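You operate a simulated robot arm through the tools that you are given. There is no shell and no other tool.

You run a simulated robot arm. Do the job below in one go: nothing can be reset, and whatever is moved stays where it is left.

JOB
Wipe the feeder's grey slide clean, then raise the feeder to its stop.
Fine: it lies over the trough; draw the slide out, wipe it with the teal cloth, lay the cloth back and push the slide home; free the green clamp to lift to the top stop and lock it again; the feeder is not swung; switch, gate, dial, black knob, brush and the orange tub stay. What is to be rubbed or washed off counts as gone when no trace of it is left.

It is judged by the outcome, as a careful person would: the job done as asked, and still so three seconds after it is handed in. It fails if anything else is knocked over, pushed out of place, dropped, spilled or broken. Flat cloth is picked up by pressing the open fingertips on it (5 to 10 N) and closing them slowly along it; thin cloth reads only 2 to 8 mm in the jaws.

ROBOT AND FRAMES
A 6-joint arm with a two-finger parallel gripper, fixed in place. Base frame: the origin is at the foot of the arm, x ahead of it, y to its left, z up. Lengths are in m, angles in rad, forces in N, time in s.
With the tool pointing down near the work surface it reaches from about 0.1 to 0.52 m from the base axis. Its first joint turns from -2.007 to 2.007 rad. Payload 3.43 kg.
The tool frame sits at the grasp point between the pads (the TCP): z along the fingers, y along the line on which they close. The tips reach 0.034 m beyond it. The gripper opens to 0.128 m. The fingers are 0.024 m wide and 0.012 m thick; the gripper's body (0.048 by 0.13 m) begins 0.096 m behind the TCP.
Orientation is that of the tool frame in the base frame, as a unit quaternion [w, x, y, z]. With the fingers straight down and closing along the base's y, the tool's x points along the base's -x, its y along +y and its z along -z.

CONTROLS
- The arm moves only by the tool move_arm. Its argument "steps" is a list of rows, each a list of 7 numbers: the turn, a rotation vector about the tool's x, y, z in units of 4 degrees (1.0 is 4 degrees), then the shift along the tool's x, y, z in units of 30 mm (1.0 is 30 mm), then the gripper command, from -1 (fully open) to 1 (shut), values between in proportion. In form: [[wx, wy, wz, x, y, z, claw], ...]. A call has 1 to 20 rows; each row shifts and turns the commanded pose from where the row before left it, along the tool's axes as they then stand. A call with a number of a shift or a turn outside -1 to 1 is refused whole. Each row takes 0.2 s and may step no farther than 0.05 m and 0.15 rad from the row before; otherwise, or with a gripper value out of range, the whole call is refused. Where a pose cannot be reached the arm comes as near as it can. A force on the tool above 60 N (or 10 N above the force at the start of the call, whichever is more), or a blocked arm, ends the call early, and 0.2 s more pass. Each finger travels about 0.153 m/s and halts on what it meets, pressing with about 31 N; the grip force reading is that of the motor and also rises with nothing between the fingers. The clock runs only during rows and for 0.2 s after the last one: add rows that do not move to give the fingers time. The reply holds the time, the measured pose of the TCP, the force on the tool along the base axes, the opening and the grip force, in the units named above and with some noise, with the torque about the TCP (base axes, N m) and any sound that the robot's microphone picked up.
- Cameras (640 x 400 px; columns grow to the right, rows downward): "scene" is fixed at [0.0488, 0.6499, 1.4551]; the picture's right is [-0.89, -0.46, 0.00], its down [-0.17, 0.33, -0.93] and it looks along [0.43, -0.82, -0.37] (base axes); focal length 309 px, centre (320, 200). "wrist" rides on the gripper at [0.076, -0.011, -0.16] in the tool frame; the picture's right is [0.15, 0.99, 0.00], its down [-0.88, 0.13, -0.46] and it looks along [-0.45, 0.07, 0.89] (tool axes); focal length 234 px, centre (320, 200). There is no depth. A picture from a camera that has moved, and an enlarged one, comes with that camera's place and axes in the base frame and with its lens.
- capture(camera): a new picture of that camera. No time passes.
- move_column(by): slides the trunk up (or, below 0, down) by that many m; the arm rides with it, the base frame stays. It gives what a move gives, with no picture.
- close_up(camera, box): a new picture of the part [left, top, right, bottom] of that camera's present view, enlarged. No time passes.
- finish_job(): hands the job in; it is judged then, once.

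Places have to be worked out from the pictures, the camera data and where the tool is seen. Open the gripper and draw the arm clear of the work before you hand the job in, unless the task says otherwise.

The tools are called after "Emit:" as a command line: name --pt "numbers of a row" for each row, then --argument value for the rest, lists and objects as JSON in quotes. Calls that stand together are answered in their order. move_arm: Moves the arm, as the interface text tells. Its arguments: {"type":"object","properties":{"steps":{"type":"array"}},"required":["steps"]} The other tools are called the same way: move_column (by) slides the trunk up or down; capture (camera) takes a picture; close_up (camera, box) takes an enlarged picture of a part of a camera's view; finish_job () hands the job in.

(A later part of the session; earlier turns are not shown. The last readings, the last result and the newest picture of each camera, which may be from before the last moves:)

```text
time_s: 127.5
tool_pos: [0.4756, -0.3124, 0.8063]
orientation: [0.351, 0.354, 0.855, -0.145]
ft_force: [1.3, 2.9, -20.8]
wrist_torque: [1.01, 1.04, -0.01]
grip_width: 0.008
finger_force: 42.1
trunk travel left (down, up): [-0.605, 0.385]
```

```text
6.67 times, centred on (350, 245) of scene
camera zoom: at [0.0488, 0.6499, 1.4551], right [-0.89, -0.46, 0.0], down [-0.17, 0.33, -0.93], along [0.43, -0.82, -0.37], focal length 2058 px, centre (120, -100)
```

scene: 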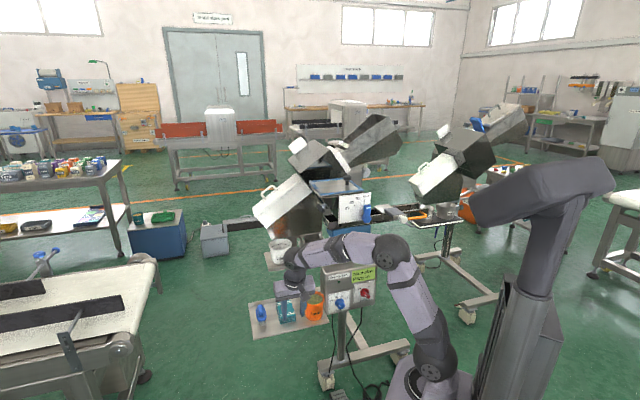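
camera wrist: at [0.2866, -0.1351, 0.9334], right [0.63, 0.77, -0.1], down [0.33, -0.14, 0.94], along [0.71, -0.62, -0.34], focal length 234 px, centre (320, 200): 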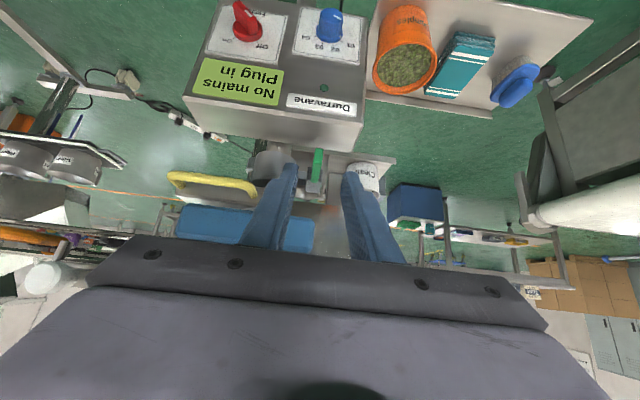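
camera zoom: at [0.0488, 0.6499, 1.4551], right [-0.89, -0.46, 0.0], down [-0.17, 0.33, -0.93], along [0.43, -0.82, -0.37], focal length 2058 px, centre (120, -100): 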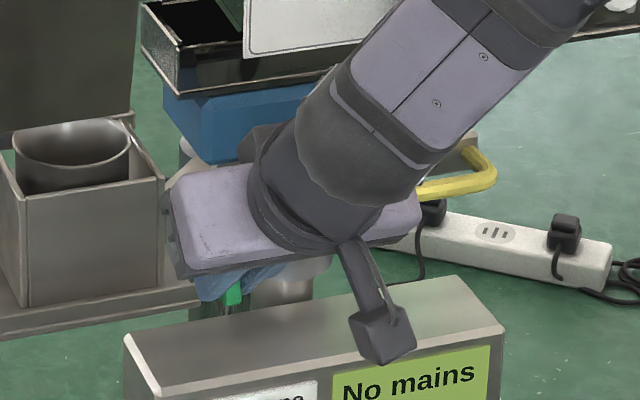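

The lever is coming up (scene view shows its tip risen); most of the resistance seems to be my pads' grip on it as it pivots. I soften the grip slightly and continue along the arc at constant pitch.

Emit:
move_arm --pt "0 0 0 0 0 0 0.92" --pt "0 0 0 0 0 0 0.92"

```text
time_s: 128.1
tool_pos: [0.4748, -0.3114, 0.8069]
orientation: [0.35, 0.353, 0.856, -0.145]
ft_force: [0.5, 2.9, -19.4]
wrist_torque: [1.02, 1.02, -0.01]
grip_width: 0.0078
finger_force: 42.1
trunk travel left (down, up): [-0.605, 0.385]
```

Grip force stays saturated; fine. I continue along the arc about 30° more.

Emit:
move_arm --pt "0 0 0 -0.17 0 -0.08 1" --pt "0 0 0 -0.17 0 -0.07 1" --pt "0 0 0 -0.179 0 -0.055 1" --pt "0 0 0 -0.179 0 -0.04 1" --pt "0 0 0 0 0 0 1"

Emit:
close_up --camera "wrist" --box '[250, 110, 390, 220]'

Emit:
close_up --camera "scene" --box '[310, 215, 390, 275]'

```text
time_s: 129.2
tool_pos: [0.4815, -0.3166, 0.826]
orientation: [0.351, 0.353, 0.855, -0.145]
ft_force: [-3.9, 13.3, -16.2]
wrist_torque: [1.44, 0.77, -0.02]
grip_width: 0.0081
finger_force: 41.8
trunk travel left (down, up): [-0.605, 0.385]
```

```text
3.64 times, centred on (320, 165) of wrist
camera zoom: at [0.3566, -0.2084, 0.8864], right [0.63, 0.77, -0.1], down [0.31, -0.12, 0.94], along [0.72, -0.62, -0.32], focal length 852 px, centre (320, 327)
```

zoom: 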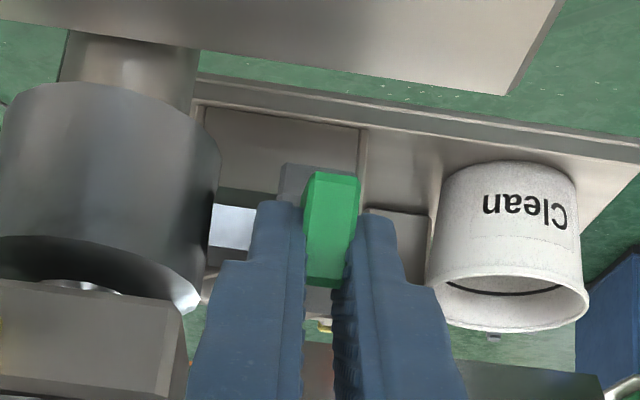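

```text
6.67 times, centred on (350, 245) of scene
camera zoom: at [0.0488, 0.6499, 1.4551], right [-0.89, -0.46, 0.0], down [-0.17, 0.33, -0.93], along [0.43, -0.82, -0.37], focal length 2058 px, centre (120, -100)
```

zoom: 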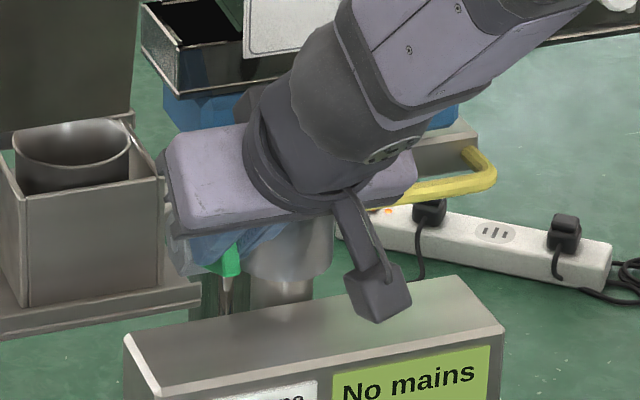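

Lever is at about 33° up. I continue a further ~20° with a slight extra pitch to stay clear of the blue unit above.

Emit:
move_arm --pt "0 -0.5 0 -0.203 0 -0.02 1" --pt "0 -0.5 0 -0.203 0 0.0 1" --pt "0 -0.5 0 -0.203 0 0.02 1" --pt "0 -0.5 0 -0.203 0 0.04 1" --pt "0 0 0 0 0 0 1"

Emit:
close_up --camera "wrist" --box '[250, 110, 390, 220]'

Emit:
close_up --camera "scene" --box '[310, 215, 390, 275]'

```text
time_s: 130.4
tool_pos: [0.4921, -0.3284, 0.8436]
orientation: [0.409, 0.343, 0.829, -0.168]
ft_force: [-11.7, 12.9, -10.2]
wrist_torque: [0.93, 1.24, -0.4]
grip_width: 0.008
finger_force: 42.2
trunk travel left (down, up): [-0.605, 0.385]
```

```text
3.64 times, centred on (320, 165) of wrist
camera zoom: at [0.3625, -0.2149, 0.88], right [0.64, 0.76, -0.11], down [0.22, -0.03, 0.98], along [0.74, -0.64, -0.18], focal length 852 px, centre (320, 327)
```

zoom: 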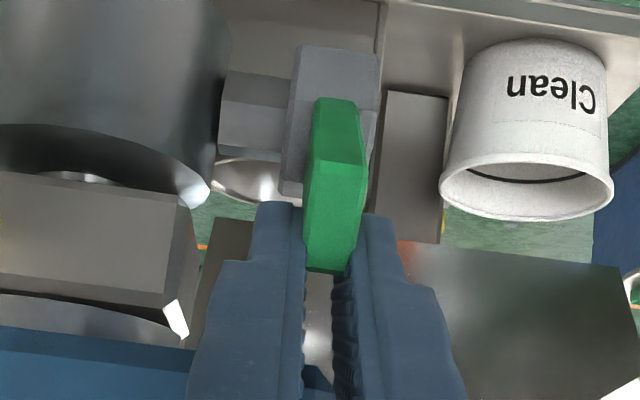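

```text
6.67 times, centred on (350, 245) of scene
camera zoom: at [0.0488, 0.6499, 1.4551], right [-0.89, -0.46, 0.0], down [-0.17, 0.33, -0.93], along [0.43, -0.82, -0.37], focal length 2058 px, centre (120, -100)
```

zoom: 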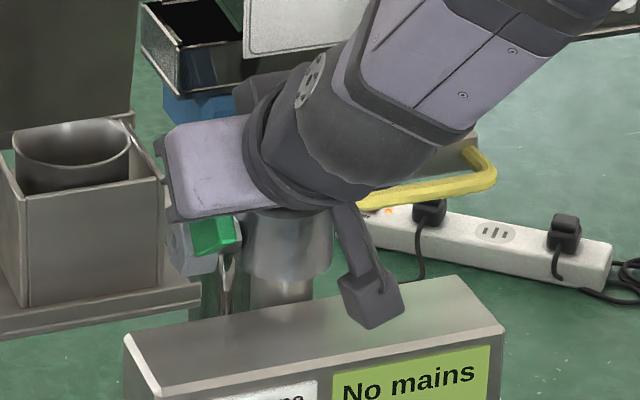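

Lever is now ~55° up. The grip can't follow further under the blue unit, so I release and back off to look, then push it the rest of the way with closed fingertips.

Emit:
move_arm --pt "0 0 0 0 0 0 0.8" --pt "0 0 0 0 0 0 0.53" --pt "0 0 0 0 0 0 0.53" --pt "0 0 0 0 0 -0.7 0.53" --pt "0 0 0 0 0 -0.9 0.53" --pt "0 0 0 0 0 -0.5 0.53" --pt "0 0 0 0 0 0 0.53"

Emit:
close_up --camera "wrist" --box '[250, 110, 390, 220]'

Emit:
close_up --camera "scene" --box '[310, 215, 390, 275]'

```text
time_s: 132.1
tool_pos: [0.4583, -0.2956, 0.8848]
orientation: [0.413, 0.342, 0.827, -0.17]
ft_force: [0.0, 0.0, 0.1]
wrist_torque: [0.06, -0.02, 0.01]
grip_width: 0.03
finger_force: 0.1
trunk travel left (down, up): [-0.605, 0.385]
```

```text
3.64 times, centred on (320, 165) of wrist
camera zoom: at [0.3289, -0.1813, 0.9199], right [0.64, 0.76, -0.12], down [0.21, -0.03, 0.98], along [0.74, -0.65, -0.18], focal length 852 px, centre (320, 327)
```

zoom: 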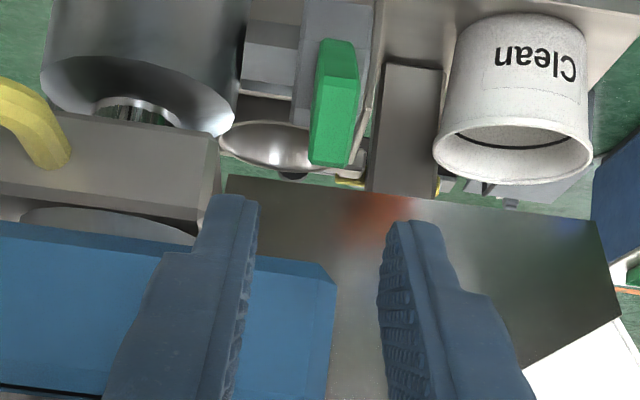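

```text
6.67 times, centred on (350, 245) of scene
camera zoom: at [0.0488, 0.6499, 1.4551], right [-0.89, -0.46, 0.0], down [-0.17, 0.33, -0.93], along [0.43, -0.82, -0.37], focal length 2058 px, centre (120, -100)
```

zoom: 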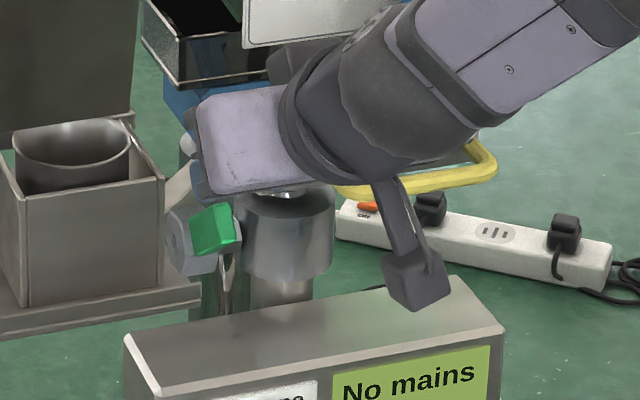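

The lever stands ~57° up and stays. I lower and back off slightly, close the fingers and pitch to ~75° so the fingertips can push the lever's front toward the rear.

Emit:
move_arm --pt "0 0 0 0.708 0.03 0.081 1" --pt "0 0 0 0.708 0 0.081 1" --pt "0 0 0 0.708 0 0.081 1" --pt "0 -1 0 0 0 0 1" --pt "0 -1 0 0 0 0 1" --pt "0 -1 0 0 0 0 1" --pt "0 -1 0 0 0 0 1" --pt "0 -1 0 0 0 0 1" --pt "0 -0.6 0 0 0 0 1" --pt "0 0 0 0 0 0 1"

Emit:
capture --camera "wrist"

Emit:
close_up --camera "scene" --box '[300, 205, 400, 280]'

```text
time_s: 134.2
tool_pos: [0.4521, -0.2639, 0.8521]
orientation: [0.562, 0.303, 0.732, -0.238]
ft_force: [-0.1, 0.2, 1.0]
wrist_torque: [-0.03, 0.01, 0.02]
grip_width: 0.0003
finger_force: 30.7
out of reach, approached as far as the arm can: row 7, 8, 9
trunk travel left (down, up): [-0.605, 0.385]
```

```text
taken
camera wrist: at [0.3222, -0.149, 0.8194], right [0.68, 0.72, -0.15], down [-0.05, 0.25, 0.97], along [0.74, -0.64, 0.21], focal length 234 px, centre (320, 200)
```

wrist: 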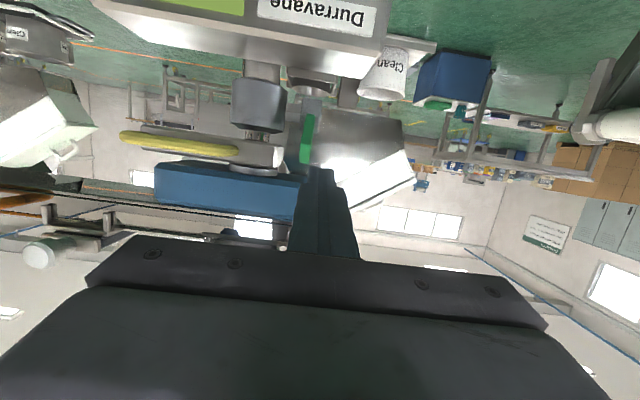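

```text
5.33 times, centred on (350, 242) of scene
camera zoom: at [0.0488, 0.6499, 1.4551], right [-0.89, -0.46, 0.0], down [-0.17, 0.33, -0.93], along [0.43, -0.82, -0.37], focal length 1646 px, centre (160, -27)
```

zoom: 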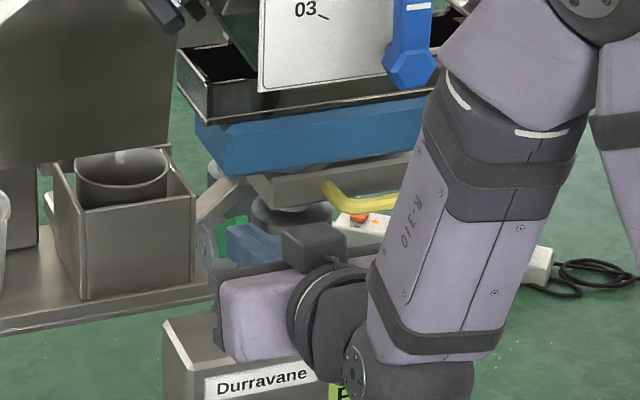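

The tool reached 75° but in a different arm posture; nothing touched (force ~0). I compare the feeder's height with the start by repeating the first close-ups.

Emit:
close_up --camera "scene" --box '[330, 180, 430, 245]'

Emit:
close_up --camera "wrist" --box '[200, 60, 380, 210]'

Emit:
capture --camera "scene"

```text
6.15 times, centred on (380, 212) of scene
camera zoom: at [0.0488, 0.6499, 1.4551], right [-0.89, -0.46, 0.0], down [-0.17, 0.33, -0.93], along [0.43, -0.82, -0.37], focal length 1899 px, centre (-49, 123)
```

zoom: 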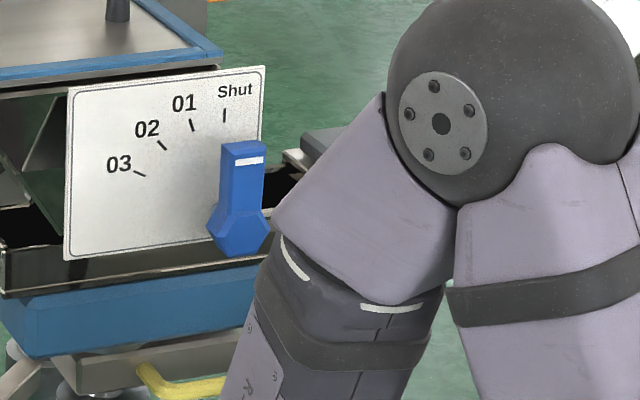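

```text
2.67 times, centred on (290, 135) of wrist
camera zoom: at [0.3222, -0.149, 0.8194], right [0.68, 0.72, -0.15], down [-0.05, 0.25, 0.97], along [0.74, -0.64, 0.21], focal length 624 px, centre (400, 373)
```

zoom: 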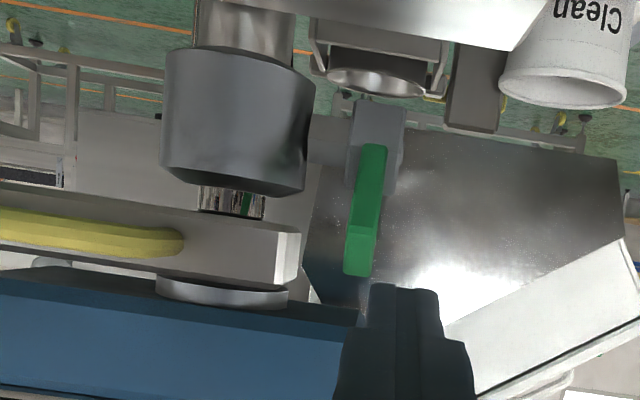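

```text
taken
```

scene: 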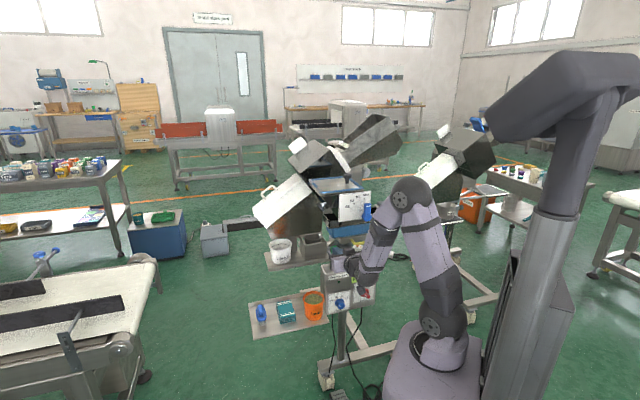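

The feeder has already come up ~6 mm, so the clamp has let go. To make sure it is fully free I use this posture to push the lever on toward the rear with the closed fingertips.

Emit:
move_arm --pt "0 0 0 -0.17 -0.53 0.64 1" --pt "0 0 0 0.5 0 0.13 1" --pt "0 0 0 0.47 0 0.13 1" --pt "0 0 0 0 0 0 1"

Emit:
close_up --camera "wrist" --box '[200, 60, 380, 210]'

Emit:
close_up --camera "scene" --box '[310, 215, 390, 275]'

```text
time_s: 135.2
tool_pos: [0.4714, -0.281, 0.8433]
orientation: [0.562, 0.302, 0.733, -0.237]
ft_force: [-0.2, 0.2, -0.5]
wrist_torque: [-0.01, -0.01, 0.02]
grip_width: 0.0
finger_force: 30.9
out of reach, approached as far as the arm can: row 1, 2, 3
trunk travel left (down, up): [-0.605, 0.385]
```

```text
2.67 times, centred on (290, 135) of wrist
camera zoom: at [0.3421, -0.1664, 0.8113], right [0.68, 0.72, -0.15], down [-0.05, 0.25, 0.97], along [0.73, -0.65, 0.21], focal length 624 px, centre (400, 373)
```

zoom: 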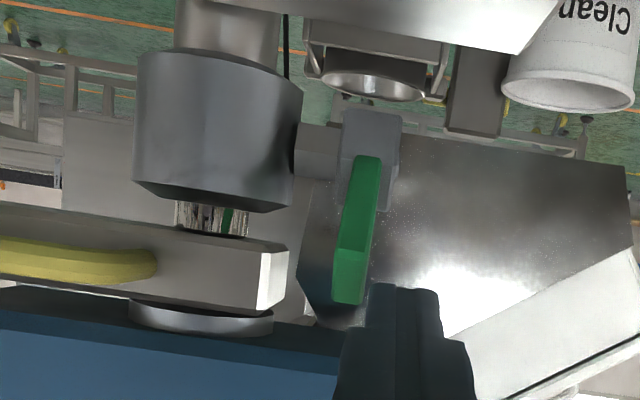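

```text
6.67 times, centred on (350, 245) of scene
camera zoom: at [0.0488, 0.6499, 1.4551], right [-0.89, -0.46, 0.0], down [-0.17, 0.33, -0.93], along [0.43, -0.82, -0.37], focal length 2058 px, centre (120, -100)
```

zoom: 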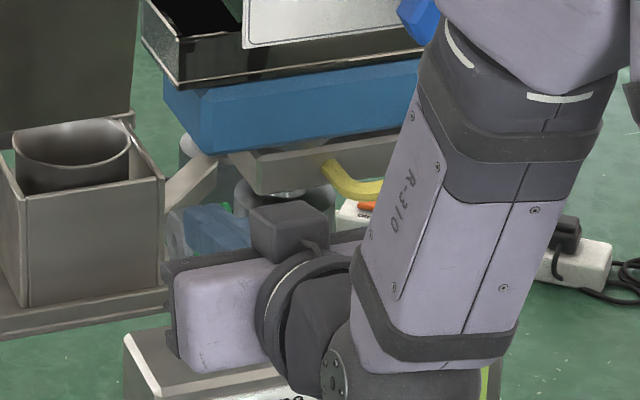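

The arm is at its joint limit here (u won't go below 0.133), so this trunk height doesn't suit a horizontal tool. I rotate back to 45°, then draw back and across in front of the yellow handle.

Emit:
move_arm --pt "0 1 0 0 0 0 1" --pt "0 1 0 0 0 0 1" --pt "0 1 0 0 0 0 1" --pt "0 1 0 0 0 0 1" --pt "0 1 0 0 0 0 1" --pt "0 1 0 0 0 0 1" --pt "0 1 0 0 0 0 1" --pt "0 0.5 0 0 0 0 1" --pt "0 0 0 0 0 0 1"

Emit:
close_up --camera "wrist" --box '[200, 60, 420, 240]'

```text
time_s: 137.2
tool_pos: [0.4705, -0.2825, 0.8433]
orientation: [0.364, 0.353, 0.848, -0.155]
ft_force: [0.3, 0.5, -0.3]
wrist_torque: [0.0, 0.01, 0.03]
grip_width: 0.0
finger_force: 30.6
trunk travel left (down, up): [-0.605, 0.385]
```

```text
2.22 times, centred on (310, 150) of wrist
camera zoom: at [0.3452, -0.1708, 0.8973], right [0.63, 0.77, -0.11], down [0.29, -0.1, 0.95], along [0.72, -0.64, -0.28], focal length 520 px, centre (342, 311)
```

zoom: 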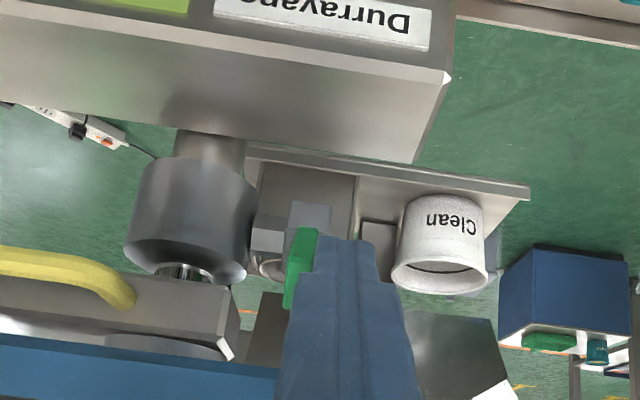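

In this 46° posture the closed fingertips can push the lever too. I back off, shift to the lever's line, and come in at its front face.

Emit:
move_arm --pt "0 0 0 0 0 -1 1" --pt "0 0 0 0 -0.55 0 1" --pt "0 0 0 -0.137 0 0.7 1" --pt "0 0 0 0 0 0 1"

Emit:
close_up --camera "wrist" --box '[250, 110, 390, 220]'

Emit:
close_up --camera "scene" --box '[310, 215, 390, 275]'

```text
time_s: 138.2
tool_pos: [0.4558, -0.2905, 0.8522]
orientation: [0.357, 0.353, 0.852, -0.148]
ft_force: [0.3, -0.3, 0.5]
wrist_torque: [-0.03, 0.0, 0.0]
grip_width: 0.0
finger_force: 31.3
trunk travel left (down, up): [-0.605, 0.385]
```

```text
3.64 times, centred on (320, 165) of wrist
camera zoom: at [0.3323, -0.1809, 0.9102], right [0.63, 0.77, -0.1], down [0.3, -0.12, 0.95], along [0.72, -0.63, -0.3], focal length 852 px, centre (320, 327)
```

zoom: 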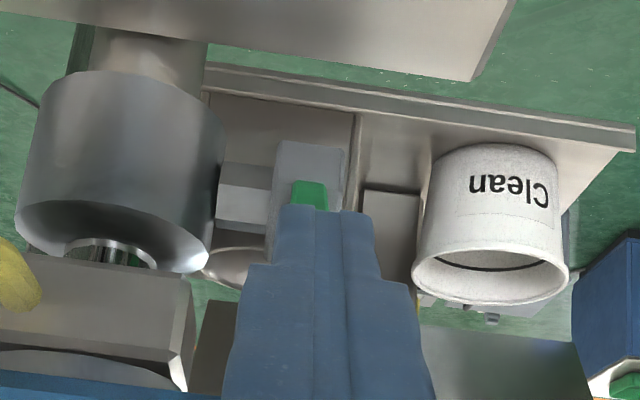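

```text
6.67 times, centred on (350, 245) of scene
camera zoom: at [0.0488, 0.6499, 1.4551], right [-0.89, -0.46, 0.0], down [-0.17, 0.33, -0.93], along [0.43, -0.82, -0.37], focal length 2058 px, centre (120, -100)
```

zoom: 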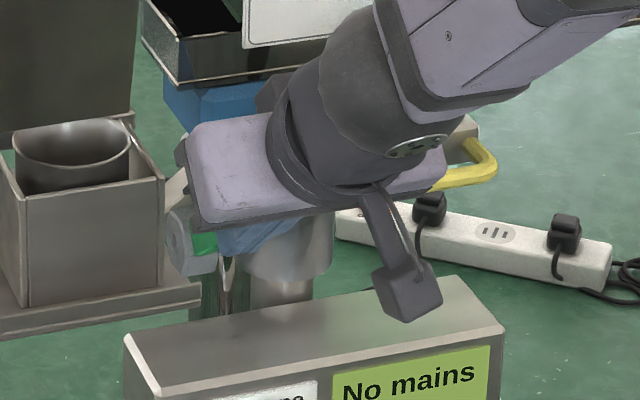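

Fingertips are lined up with the lever. I move in and push it rearward in small steps.

Emit:
move_arm --pt "0 0 0 -0.12 -0.05 0.52 1" --pt "0 0 0 -0.12 -0.03 0.52 1" --pt "0 0 0 -0.187 0 0.19 1" --pt "0 0 0 -0.187 0 0.19 1" --pt "0 0 0 0 0 0 1"

Emit:
close_up --camera "wrist" --box '[250, 110, 390, 220]'

```text
time_s: 138.8
tool_pos: [0.4679, -0.3053, 0.8528]
orientation: [0.37, 0.351, 0.847, -0.152]
ft_force: [-34.3, 29.3, 43.5]
wrist_torque: [-0.24, 0.02, 0.01]
grip_width: 0.0001
finger_force: 31.3
trunk travel left (down, up): [-0.605, 0.385]
stopped in row 2: the force on the tool passed its limit at 82 N (the readings are from after the stop); the commanded pose is now the measured one
```

```text
3.64 times, centred on (320, 165) of wrist
camera zoom: at [0.3431, -0.1947, 0.9065], right [0.63, 0.77, -0.1], down [0.28, -0.1, 0.96], along [0.73, -0.63, -0.28], focal length 852 px, centre (320, 327)
```

zoom: 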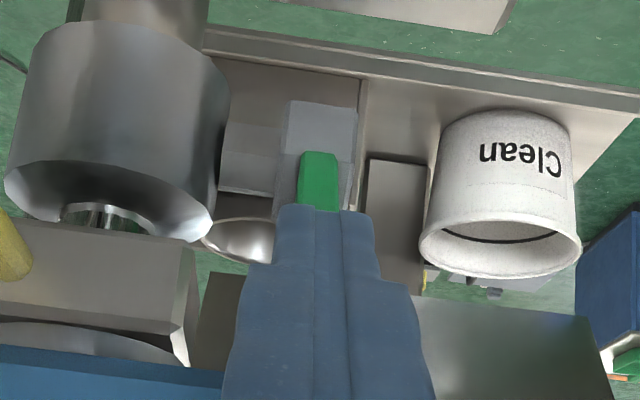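

I ran into the lever's end face (it stands nearer 40° than 57°). I back off, drop lower, and come in beneath it so I push on its underside.

Emit:
move_arm --pt "0 0 0 0 0 -0.7 1" --pt "0 0 0 0.94 0 0.635 1" --pt "0 0 0 0.94 0 0.635 1" --pt "0 0 0 0 0 0 1"

Emit:
close_up --camera "wrist" --box '[250, 110, 390, 220]'

Emit:
close_up --camera "scene" --box '[310, 215, 390, 275]'

```text
time_s: 139.8
tool_pos: [0.4528, -0.2894, 0.7896]
orientation: [0.361, 0.351, 0.851, -0.148]
ft_force: [-0.8, 0.1, 0.0]
wrist_torque: [-0.03, 0.01, 0.02]
grip_width: 0.0
finger_force: 31.2
trunk travel left (down, up): [-0.605, 0.385]
```

```text
3.64 times, centred on (320, 165) of wrist
camera zoom: at [0.3273, -0.1803, 0.8454], right [0.63, 0.77, -0.1], down [0.29, -0.11, 0.95], along [0.72, -0.62, -0.3], focal length 852 px, centre (320, 327)
```

zoom: 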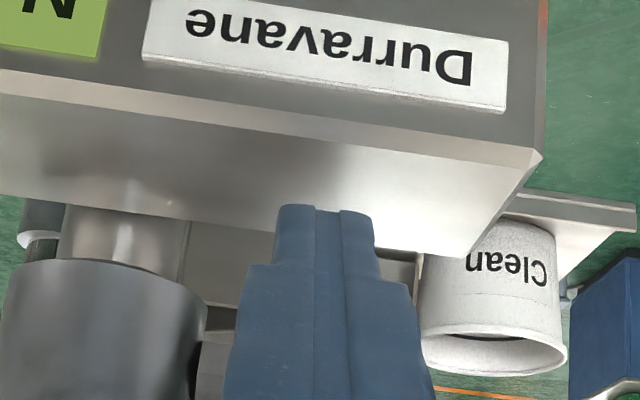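

```text
6.67 times, centred on (350, 245) of scene
camera zoom: at [0.0488, 0.6499, 1.4551], right [-0.89, -0.46, 0.0], down [-0.17, 0.33, -0.93], along [0.43, -0.82, -0.37], focal length 2058 px, centre (120, -100)
```

zoom: 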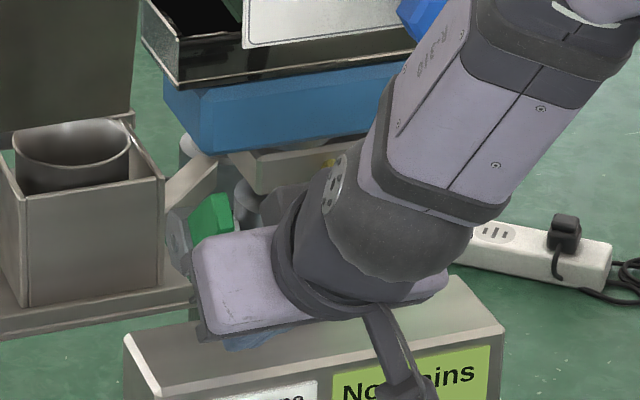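

Clear view: lever tilted up, and my fingertips are below it now. I slip in beneath and push up and rearward along the arc.

Emit:
move_arm --pt "0 0 0 -0.53 0.03 0.155 1" --pt "0 0 0 -0.53 0 0.155 1" --pt "0 0 0 -0.217 0 -0.049 1" --pt "0 0 0 -0.217 0 -0.049 1" --pt "0 0 0 -0.217 0 -0.049 1" --pt "0 0 0 0 0 0 1"

Emit:
close_up --camera "wrist" --box '[250, 110, 390, 220]'

Emit:
close_up --camera "scene" --box '[310, 215, 390, 275]'

```text
time_s: 141.2
tool_pos: [0.4839, -0.3166, 0.825]
orientation: [0.362, 0.352, 0.85, -0.149]
ft_force: [-0.9, 0.1, -1.6]
wrist_torque: [0.04, 0.05, -0.02]
grip_width: 0.0001
finger_force: 30.8
trunk travel left (down, up): [-0.605, 0.385]
```

```text
3.64 times, centred on (320, 165) of wrist
camera zoom: at [0.358, -0.2069, 0.8799], right [0.63, 0.77, -0.1], down [0.29, -0.11, 0.95], along [0.72, -0.63, -0.29], focal length 852 px, centre (320, 327)
```

zoom: 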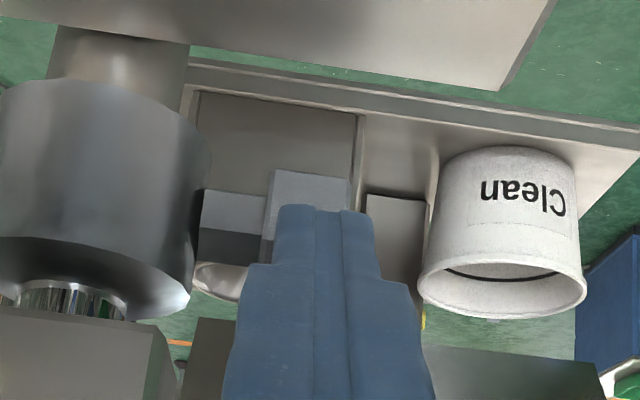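

```text
6.67 times, centred on (350, 245) of scene
camera zoom: at [0.0488, 0.6499, 1.4551], right [-0.89, -0.46, 0.0], down [-0.17, 0.33, -0.93], along [0.43, -0.82, -0.37], focal length 2058 px, centre (120, -100)
```

zoom: 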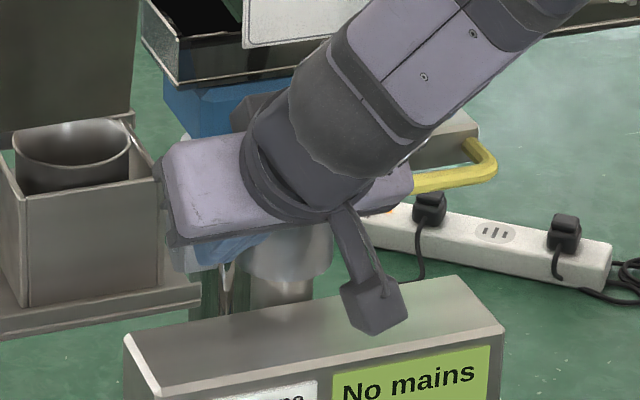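

Light contact only. I continue the push along the arc toward vertical.

Emit:
move_arm --pt "0 0 0 -0.18 0 0.06 1" --pt "0 0 0 -0.18 0 0.06 1" --pt "0 0 0 -0.213 0 0.11 1" --pt "0 0 0 -0.213 0 0.11 1" --pt "0 0 0 0 0 0 1"

Emit:
close_up --camera "wrist" --box '[250, 110, 390, 220]'

```text
time_s: 142.2
tool_pos: [0.4898, -0.323, 0.8229]
orientation: [0.35, 0.353, 0.856, -0.145]
ft_force: [-18.4, 16.9, 4.5]
wrist_torque: [0.28, 0.11, 0.05]
grip_width: 0.0
finger_force: 31.2
trunk travel left (down, up): [-0.605, 0.385]
stopped in row 4: the force on the tool passed its limit at 66 N (the readings are from after the stop); the commanded pose is now the measured one
```

```text
3.64 times, centred on (320, 165) of wrist
camera zoom: at [0.3657, -0.2147, 0.8836], right [0.62, 0.78, -0.1], down [0.31, -0.12, 0.94], along [0.72, -0.62, -0.32], focal length 852 px, centre (320, 327)
```

zoom: 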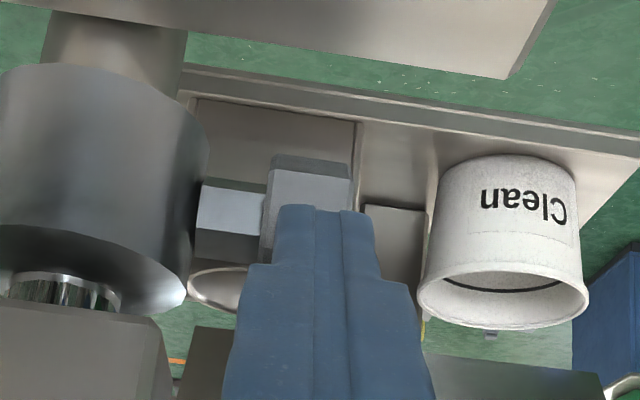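

The push met a firm stop (lever ≈65° up): the clamp is fully open. I back straight off and look.

Emit:
move_arm --pt "0 0 0 0.2 0 -0.2 1" --pt "0 0 0 0.3 0 -0.7 1" --pt "0 0 0 0 0 -0.9 1" --pt "0 0 0 0 0 0 1"

Emit:
close_up --camera "wrist" --box '[200, 90, 400, 230]'

Emit:
close_up --camera "scene" --box '[330, 180, 430, 245]'

```text
time_s: 143.2
tool_pos: [0.4585, -0.2916, 0.8512]
orientation: [0.352, 0.353, 0.855, -0.145]
ft_force: [-0.6, -0.4, -0.5]
wrist_torque: [0.01, -0.04, 0.01]
grip_width: 0.0
finger_force: 31.2
trunk travel left (down, up): [-0.605, 0.385]
```

```text
2.86 times, centred on (300, 160) of wrist
camera zoom: at [0.3342, -0.1831, 0.912], right [0.62, 0.77, -0.1], down [0.31, -0.12, 0.94], along [0.72, -0.62, -0.31], focal length 669 px, centre (377, 314)
```

zoom: 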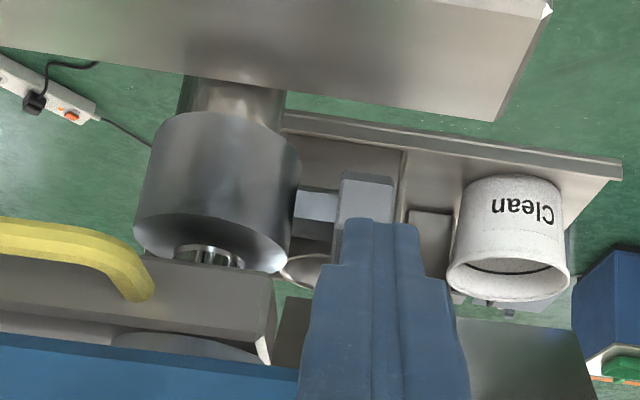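

```text
6.15 times, centred on (380, 212) of scene
camera zoom: at [0.0488, 0.6499, 1.4551], right [-0.89, -0.46, 0.0], down [-0.17, 0.33, -0.93], along [0.43, -0.82, -0.37], focal length 1899 px, centre (-49, 123)
```

zoom: 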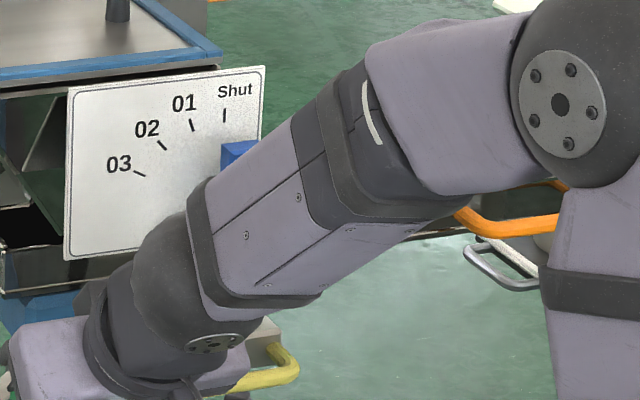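

The feeder stays at its +6 mm height and hasn't turned, so it's balanced once unclamped. I draw back and shift in front of the yellow handle.

Emit:
move_arm --pt "0 0 0 0.709 0 -0.23 1" --pt "0 0 0 0.709 0 -0.23 1" --pt "0 0 0 0.6 0 -0.2 1" --pt "0 0 0 0 -0.8 0 1" --pt "0 0 0 0 -0.8 0 1" --pt "0 0 0 0 -0.8 0 1" --pt "0 0 0 0 -0.8 0 1" --pt "0 0 0 0 0 0 1"

Emit:
capture --camera "wrist"

Emit:
close_up --camera "scene" --box '[310, 195, 410, 270]'

```text
time_s: 145.0
tool_pos: [0.3604, -0.2996, 0.8136]
orientation: [0.33, 0.361, 0.859, -0.154]
ft_force: [1.0, -1.2, 0.4]
wrist_torque: [-0.04, 0.01, -0.04]
grip_width: 0.0
finger_force: 30.9
out of reach, approached as far as the arm can: row 6, 7
trunk travel left (down, up): [-0.605, 0.385]
```

```text
taken
camera wrist: at [0.2412, -0.1877, 0.8807], right [0.64, 0.76, -0.12], down [0.35, -0.14, 0.93], along [0.69, -0.63, -0.35], focal length 234 px, centre (320, 200)
```

wrist: 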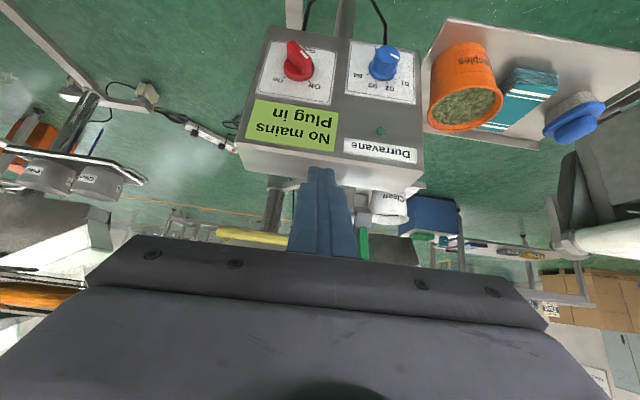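

```text
5.33 times, centred on (360, 232) of scene
camera zoom: at [0.0488, 0.6499, 1.4551], right [-0.89, -0.46, 0.0], down [-0.17, 0.33, -0.93], along [0.43, -0.82, -0.37], focal length 1646 px, centre (107, 27)
```

zoom: 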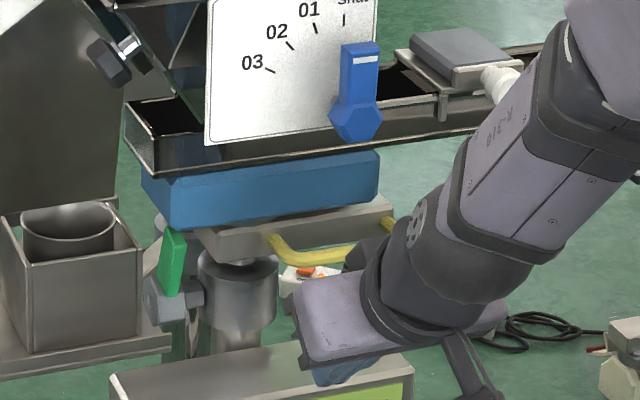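

The lever stands up, clamp open. For a horizontal tool under the handle I need the shoulder lower, so I alternate raising the arm and lowering the trunk, staying in front of the box.

Emit:
move_arm --pt "0 0 0 -0.667 0 -0.745 1" --pt "0 0 0 -0.667 0 -0.745 1" --pt "0 0 0 -0.667 0 -0.745 1" --pt "0 0 0 0 0 0 1"

Emit:
move_column --by -0.12

Emit:
move_arm --pt "0 0 0 -0.667 0 -0.745 1" --pt "0 0 0 -0.667 0 -0.745 1" --pt "0 0 0 -0.667 0 -0.745 1" --pt "0 0 0 -0.667 0 -0.745 1" --pt "0 0 0 0 0 0 1"

```text
time_s: 146.0
tool_pos: [0.361, -0.324, 0.8917]
orientation: [0.374, 0.361, 0.833, -0.191]
ft_force: [-0.1, -0.5, 0.3]
wrist_torque: [0.02, -0.01, -0.03]
grip_width: 0.0001
finger_force: 30.9
out of reach, approached as far as the arm can: row 1, 2, 3
trunk travel left (down, up): [-0.605, 0.385]
```

```text
time_s: 147.5
tool_pos: [0.3614, -0.3244, 0.7715]
orientation: [0.375, 0.36, 0.833, -0.19]
ft_force: [-0.1, -0.4, -0.7]
wrist_torque: [0.0, -0.02, -0.01]
grip_width: 0.0
finger_force: 31.0
trunk travel left (down, up): [-0.485, 0.505]
```

```text
time_s: 148.7
tool_pos: [0.358, -0.315, 0.883]
orientation: [0.373, 0.361, 0.833, -0.191]
ft_force: [-0.1, -0.4, -1.1]
wrist_torque: [0.02, 0.01, 0.03]
grip_width: 0.0
finger_force: 31.0
out of reach, approached as far as the arm can: row 1, 4
trunk travel left (down, up): [-0.485, 0.505]
```

The pose drifted a few degrees in roll at the limit; I'll correct that (about −4° about tool x). Lower the trunk 0.08 m, then swing the tool toward horizontal while moving out under the handle.

Emit:
move_column --by -0.08

Emit:
move_arm --pt "-0.5 0 0 -0.15 -0.1 0.25 1" --pt "-0.55 0 0 -0.15 -0.1 0.25 1" --pt "0 -1 0 -0.1 0 0.2 1" --pt "0 -1 0 -0.1 0 0.2 1" --pt "0 -1 0 -0.1 0 0.2 1" --pt "0 -1 0 -0.1 0 0.2 1" --pt "0 0 0 0 0 0 1"

Emit:
capture --camera "wrist"

Emit:
close_up --camera "scene" --box '[310, 195, 430, 285]'

```text
time_s: 149.9
tool_pos: [0.3587, -0.3149, 0.8026]
orientation: [0.373, 0.362, 0.833, -0.19]
ft_force: [-0.6, 0.1, -0.1]
wrist_torque: [0.01, -0.05, -0.01]
grip_width: 0.0001
finger_force: 31.0
trunk travel left (down, up): [-0.405, 0.585]
```

```text
time_s: 151.5
tool_pos: [0.3848, -0.3366, 0.7973]
orientation: [0.468, 0.321, 0.804, -0.176]
ft_force: [0.2, 0.4, 0.3]
wrist_torque: [-0.03, 0.0, -0.01]
grip_width: 0.0
finger_force: 30.8
out of reach, approached as far as the arm can: row 5, 6
trunk travel left (down, up): [-0.405, 0.585]
```

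```text
taken
camera wrist: at [0.2493, -0.226, 0.8115], right [0.62, 0.78, -0.11], down [0.11, 0.05, 0.99], along [0.78, -0.63, -0.05], focal length 234 px, centre (320, 200)
```

wrist: 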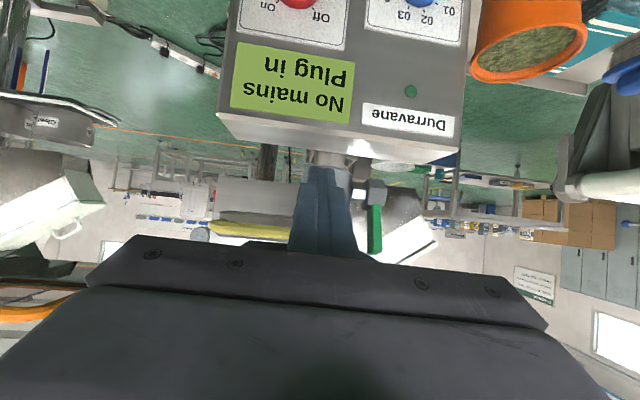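

```text
4.44 times, centred on (370, 240) of scene
camera zoom: at [0.0488, 0.6499, 1.4551], right [-0.89, -0.46, 0.0], down [-0.17, 0.33, -0.93], along [0.43, -0.82, -0.37], focal length 1372 px, centre (98, 22)
```

zoom: 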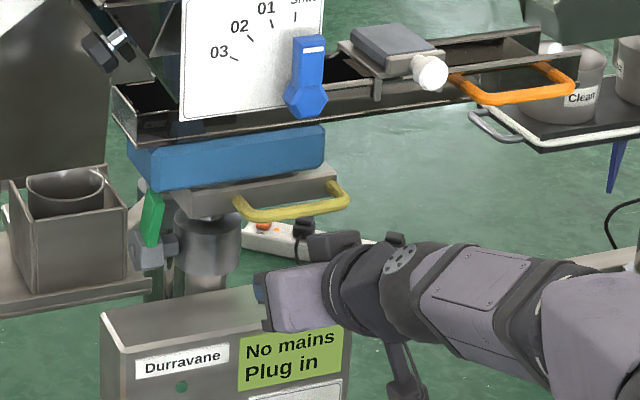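

Good posture now (forearm nearly level), pitch 60°. I move outward a little more and pitch on toward 80°.

Emit:
move_arm --pt "0 0 0 -0.25 -0.1 0.43 1" --pt "0 0 0 -0.25 -0.1 0.43 1" --pt "0 -1 0 -0.03 -0.05 0.1 1" --pt "0 -1 0 -0.03 0 0.1 1" --pt "0 -1 0 -0.03 0 0.1 1" --pt "0 -1 0 -0.03 0 0.1 1" --pt "0 -1 0 -0.03 0 0.1 1" --pt "0 0 0 0 0 0 1"

Emit:
capture --camera "wrist"

Emit:
close_up --camera "scene" --box '[310, 195, 430, 285]'

```text
time_s: 153.3
tool_pos: [0.4177, -0.3513, 0.7928]
orientation: [0.523, 0.295, 0.782, -0.165]
ft_force: [0.1, 0.7, -0.1]
wrist_torque: [-0.02, 0.0, -0.01]
grip_width: 0.0001
finger_force: 31.3
out of reach, approached as far as the arm can: row 3, 4, 5, 6, 7
trunk travel left (down, up): [-0.405, 0.585]
```

```text
taken
camera wrist: at [0.2752, -0.2478, 0.7862], right [0.59, 0.8, -0.08], down [0.0, 0.11, 0.99], along [0.81, -0.58, 0.06], focal length 234 px, centre (320, 200)
```

wrist: 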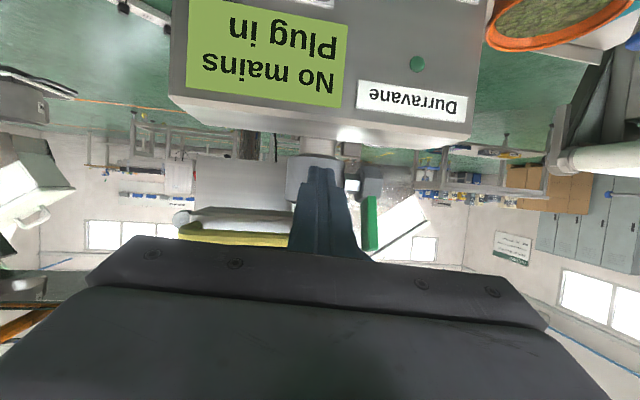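

```text
4.44 times, centred on (370, 240) of scene
camera zoom: at [0.0488, 0.6499, 1.4551], right [-0.89, -0.46, 0.0], down [-0.17, 0.33, -0.93], along [0.43, -0.82, -0.37], focal length 1372 px, centre (98, 22)
```

zoom: 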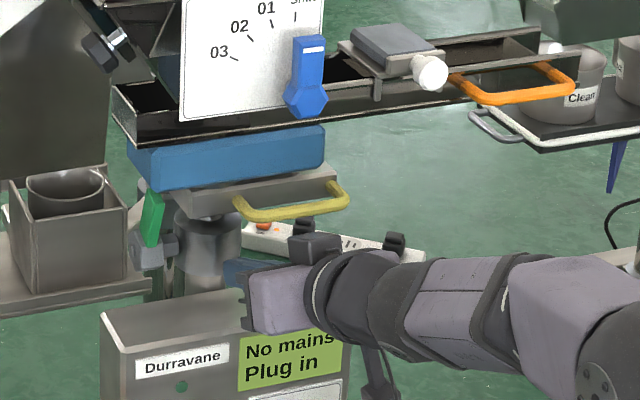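

The solver drifts near the straight-wrist singularity, so I settle for a 60° pitch, which works well here. I correct the orientation and centre at u≈0.035 under the handle (bar ~3 cm above the fingertips).

Emit:
move_arm --pt "0.78 0.8 0 0 -0.1 0 1" --pt "0.78 0.8 0 0 -0.1 0 1" --pt "0 0 0 0 -0.2 0 1" --pt "0 0 0 0 0 0 1"

Emit:
close_up --camera "wrist" --box '[170, 110, 410, 260]'

Emit:
close_up --camera "scene" --box '[320, 210, 400, 270]'

```text
time_s: 154.3
tool_pos: [0.4117, -0.3556, 0.7898]
orientation: [0.478, 0.319, 0.799, -0.176]
ft_force: [0.5, -1.0, 0.5]
wrist_torque: [0.0, 0.02, -0.02]
grip_width: 0.0
finger_force: 31.2
out of reach, approached as far as the arm can: row 2
trunk travel left (down, up): [-0.405, 0.585]
```

```text
2.67 times, centred on (290, 185) of wrist
camera zoom: at [0.2752, -0.2449, 0.7993], right [0.62, 0.78, -0.1], down [0.09, 0.06, 0.99], along [0.78, -0.63, -0.03], focal length 624 px, centre (400, 240)
```

zoom: 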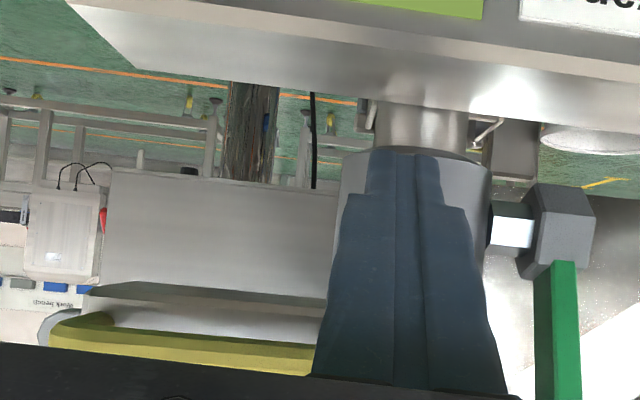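

```text
6.67 times, centred on (360, 240) of scene
camera zoom: at [0.0488, 0.6499, 1.4551], right [-0.89, -0.46, 0.0], down [-0.17, 0.33, -0.93], along [0.43, -0.82, -0.37], focal length 2058 px, centre (53, -67)
```

zoom: 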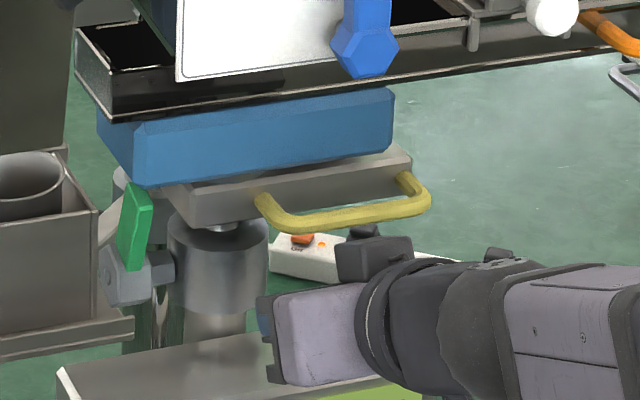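

Fingers are under the handle's right part, in line with the post. I raise with the trunk: 30 mm first (just short of the bar).

Emit:
move_column --by 0.03

Emit:
close_up --camera "scene" --box '[320, 210, 400, 270]'

Emit:
close_up --camera "wrist" --box '[170, 110, 410, 260]'

```text
time_s: 155.0
tool_pos: [0.4127, -0.3555, 0.8204]
orientation: [0.478, 0.319, 0.799, -0.176]
ft_force: [-0.8, -0.9, -0.4]
wrist_torque: [0.02, 0.0, 0.04]
grip_width: 0.0
finger_force: 30.7
trunk travel left (down, up): [-0.435, 0.555]
```

```text
6.67 times, centred on (360, 240) of scene
camera zoom: at [0.0488, 0.6499, 1.4551], right [-0.89, -0.46, 0.0], down [-0.17, 0.33, -0.93], along [0.43, -0.82, -0.37], focal length 2058 px, centre (53, -67)
```

zoom: 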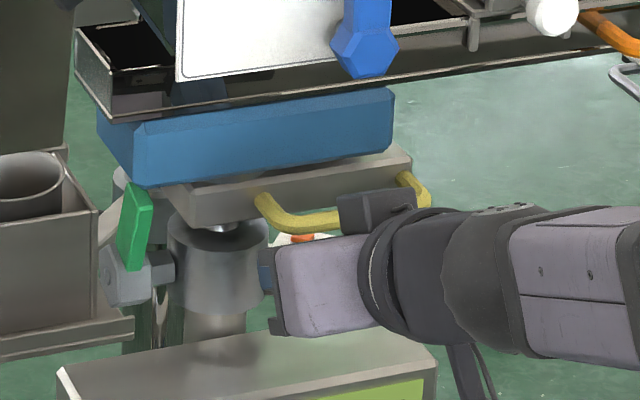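

```text
2.67 times, centred on (290, 185) of wrist
camera zoom: at [0.2752, -0.2448, 0.8293], right [0.62, 0.78, -0.1], down [0.09, 0.06, 0.99], along [0.78, -0.63, -0.03], focal length 624 px, centre (400, 240)
```

zoom: 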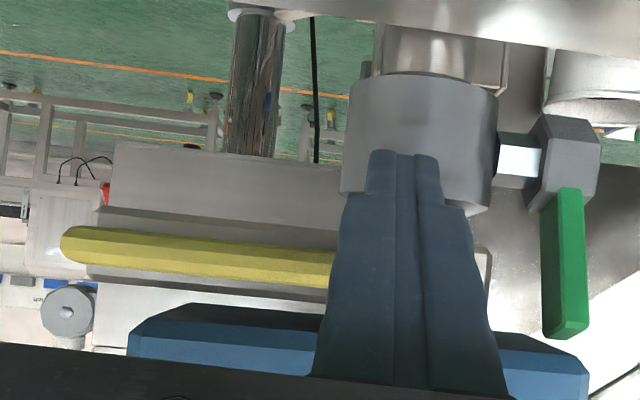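

The finger is just below the bar but near its curved corner; I shift 15 mm toward −u to sit fully under the straight part.

Emit:
move_arm --pt "0 0 0 0 -0.25 0 1" --pt "0 0 0 0 -0.25 0 1" --pt "0 0 0 0 0 0 1"

Emit:
move_column --by 0.008

```text
time_s: 155.8
tool_pos: [0.3998, -0.3676, 0.8192]
orientation: [0.478, 0.32, 0.799, -0.176]
ft_force: [-0.2, -0.1, -0.1]
wrist_torque: [-0.01, -0.01, -0.02]
grip_width: 0.0
finger_force: 31.1
trunk travel left (down, up): [-0.435, 0.555]
```

```text
time_s: 156.4
tool_pos: [0.3996, -0.3657, 0.8272]
orientation: [0.479, 0.319, 0.799, -0.176]
ft_force: [-0.7, 0.6, 0.2]
wrist_torque: [0.02, -0.02, 0.01]
grip_width: 0.0001
finger_force: 30.8
trunk travel left (down, up): [-0.443, 0.547]
```

No contact yet; up 5 mm more.

Emit:
move_column --by 0.005

Emit:
close_up --camera "wrist" --box '[170, 110, 410, 260]'

```text
time_s: 156.9
tool_pos: [0.4005, -0.3677, 0.8319]
orientation: [0.478, 0.32, 0.799, -0.176]
ft_force: [-2.0, 1.6, -3.4]
wrist_torque: [0.04, 0.06, 0.06]
grip_width: 0.0
finger_force: 31.0
trunk travel left (down, up): [-0.448, 0.542]
```

```text
2.67 times, centred on (290, 185) of wrist
camera zoom: at [0.2638, -0.2563, 0.8415], right [0.62, 0.78, -0.1], down [0.09, 0.06, 0.99], along [0.78, -0.63, -0.03], focal length 624 px, centre (400, 240)
```

zoom: 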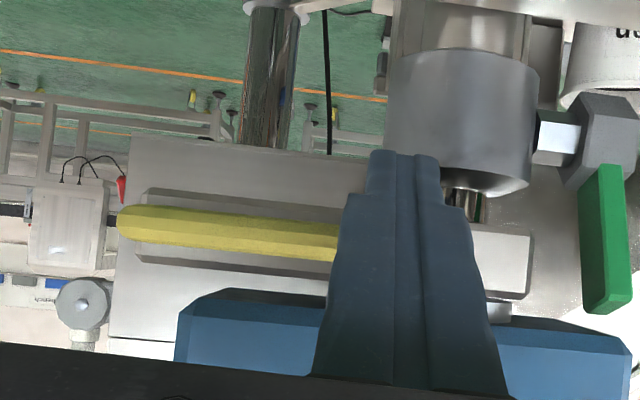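

Contact with the bar begins (−3.4 N). I continue lifting 10 mm and check that the feeder follows.

Emit:
move_column --by 0.01

Emit:
close_up --camera "scene" --box '[320, 180, 420, 255]'

```text
time_s: 157.5
tool_pos: [0.4015, -0.3674, 0.8435]
orientation: [0.479, 0.319, 0.798, -0.177]
ft_force: [0.2, 0.2, 0.0]
wrist_torque: [-0.05, -0.02, -0.03]
grip_width: 0.0
finger_force: 31.0
trunk travel left (down, up): [-0.458, 0.532]
```

```text
5.33 times, centred on (370, 218) of scene
camera zoom: at [0.0488, 0.6499, 1.4551], right [-0.89, -0.46, 0.0], down [-0.17, 0.33, -0.93], along [0.43, -0.82, -0.37], focal length 1646 px, centre (53, 107)
```

zoom: 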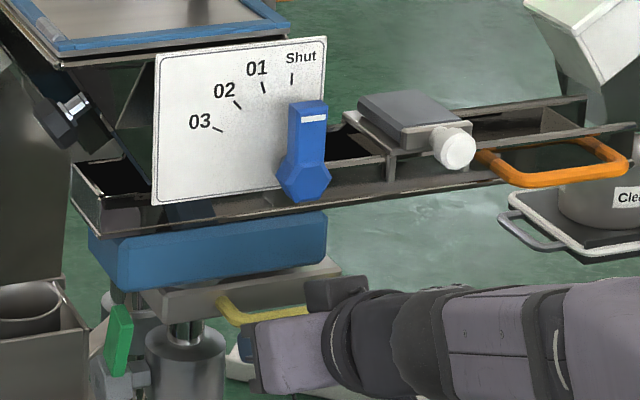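

The feeder follows with almost no force (≈22 mm up in total). I keep lifting in 20 mm steps.

Emit:
move_column --by 0.02

Emit:
move_column --by 0.02

Emit:
close_up --camera "scene" --box '[320, 180, 420, 255]'

```text
time_s: 158.2
tool_pos: [0.3993, -0.3675, 0.8632]
orientation: [0.48, 0.32, 0.798, -0.177]
ft_force: [0.5, 0.2, 0.0]
wrist_torque: [0.0, 0.0, -0.01]
grip_width: 0.0
finger_force: 30.8
trunk travel left (down, up): [-0.478, 0.512]
```

```text
time_s: 158.9
tool_pos: [0.4006, -0.3674, 0.8835]
orientation: [0.479, 0.319, 0.798, -0.177]
ft_force: [0.6, 0.4, -0.6]
wrist_torque: [0.02, 0.0, -0.02]
grip_width: 0.0
finger_force: 31.0
trunk travel left (down, up): [-0.498, 0.492]
```

```text
5.33 times, centred on (370, 218) of scene
camera zoom: at [0.0488, 0.6499, 1.4551], right [-0.89, -0.46, 0.0], down [-0.17, 0.33, -0.93], along [0.43, -0.82, -0.37], focal length 1646 px, centre (53, 107)
```

zoom: 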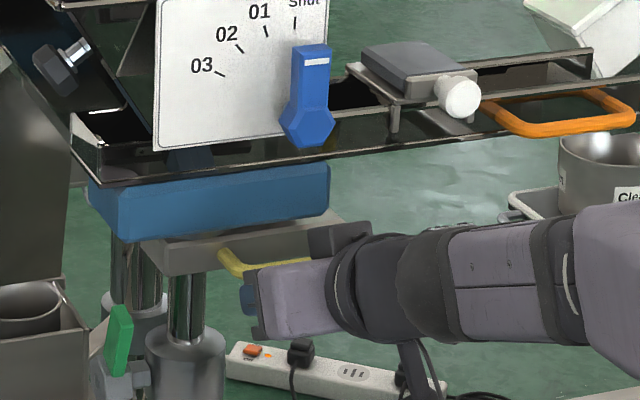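

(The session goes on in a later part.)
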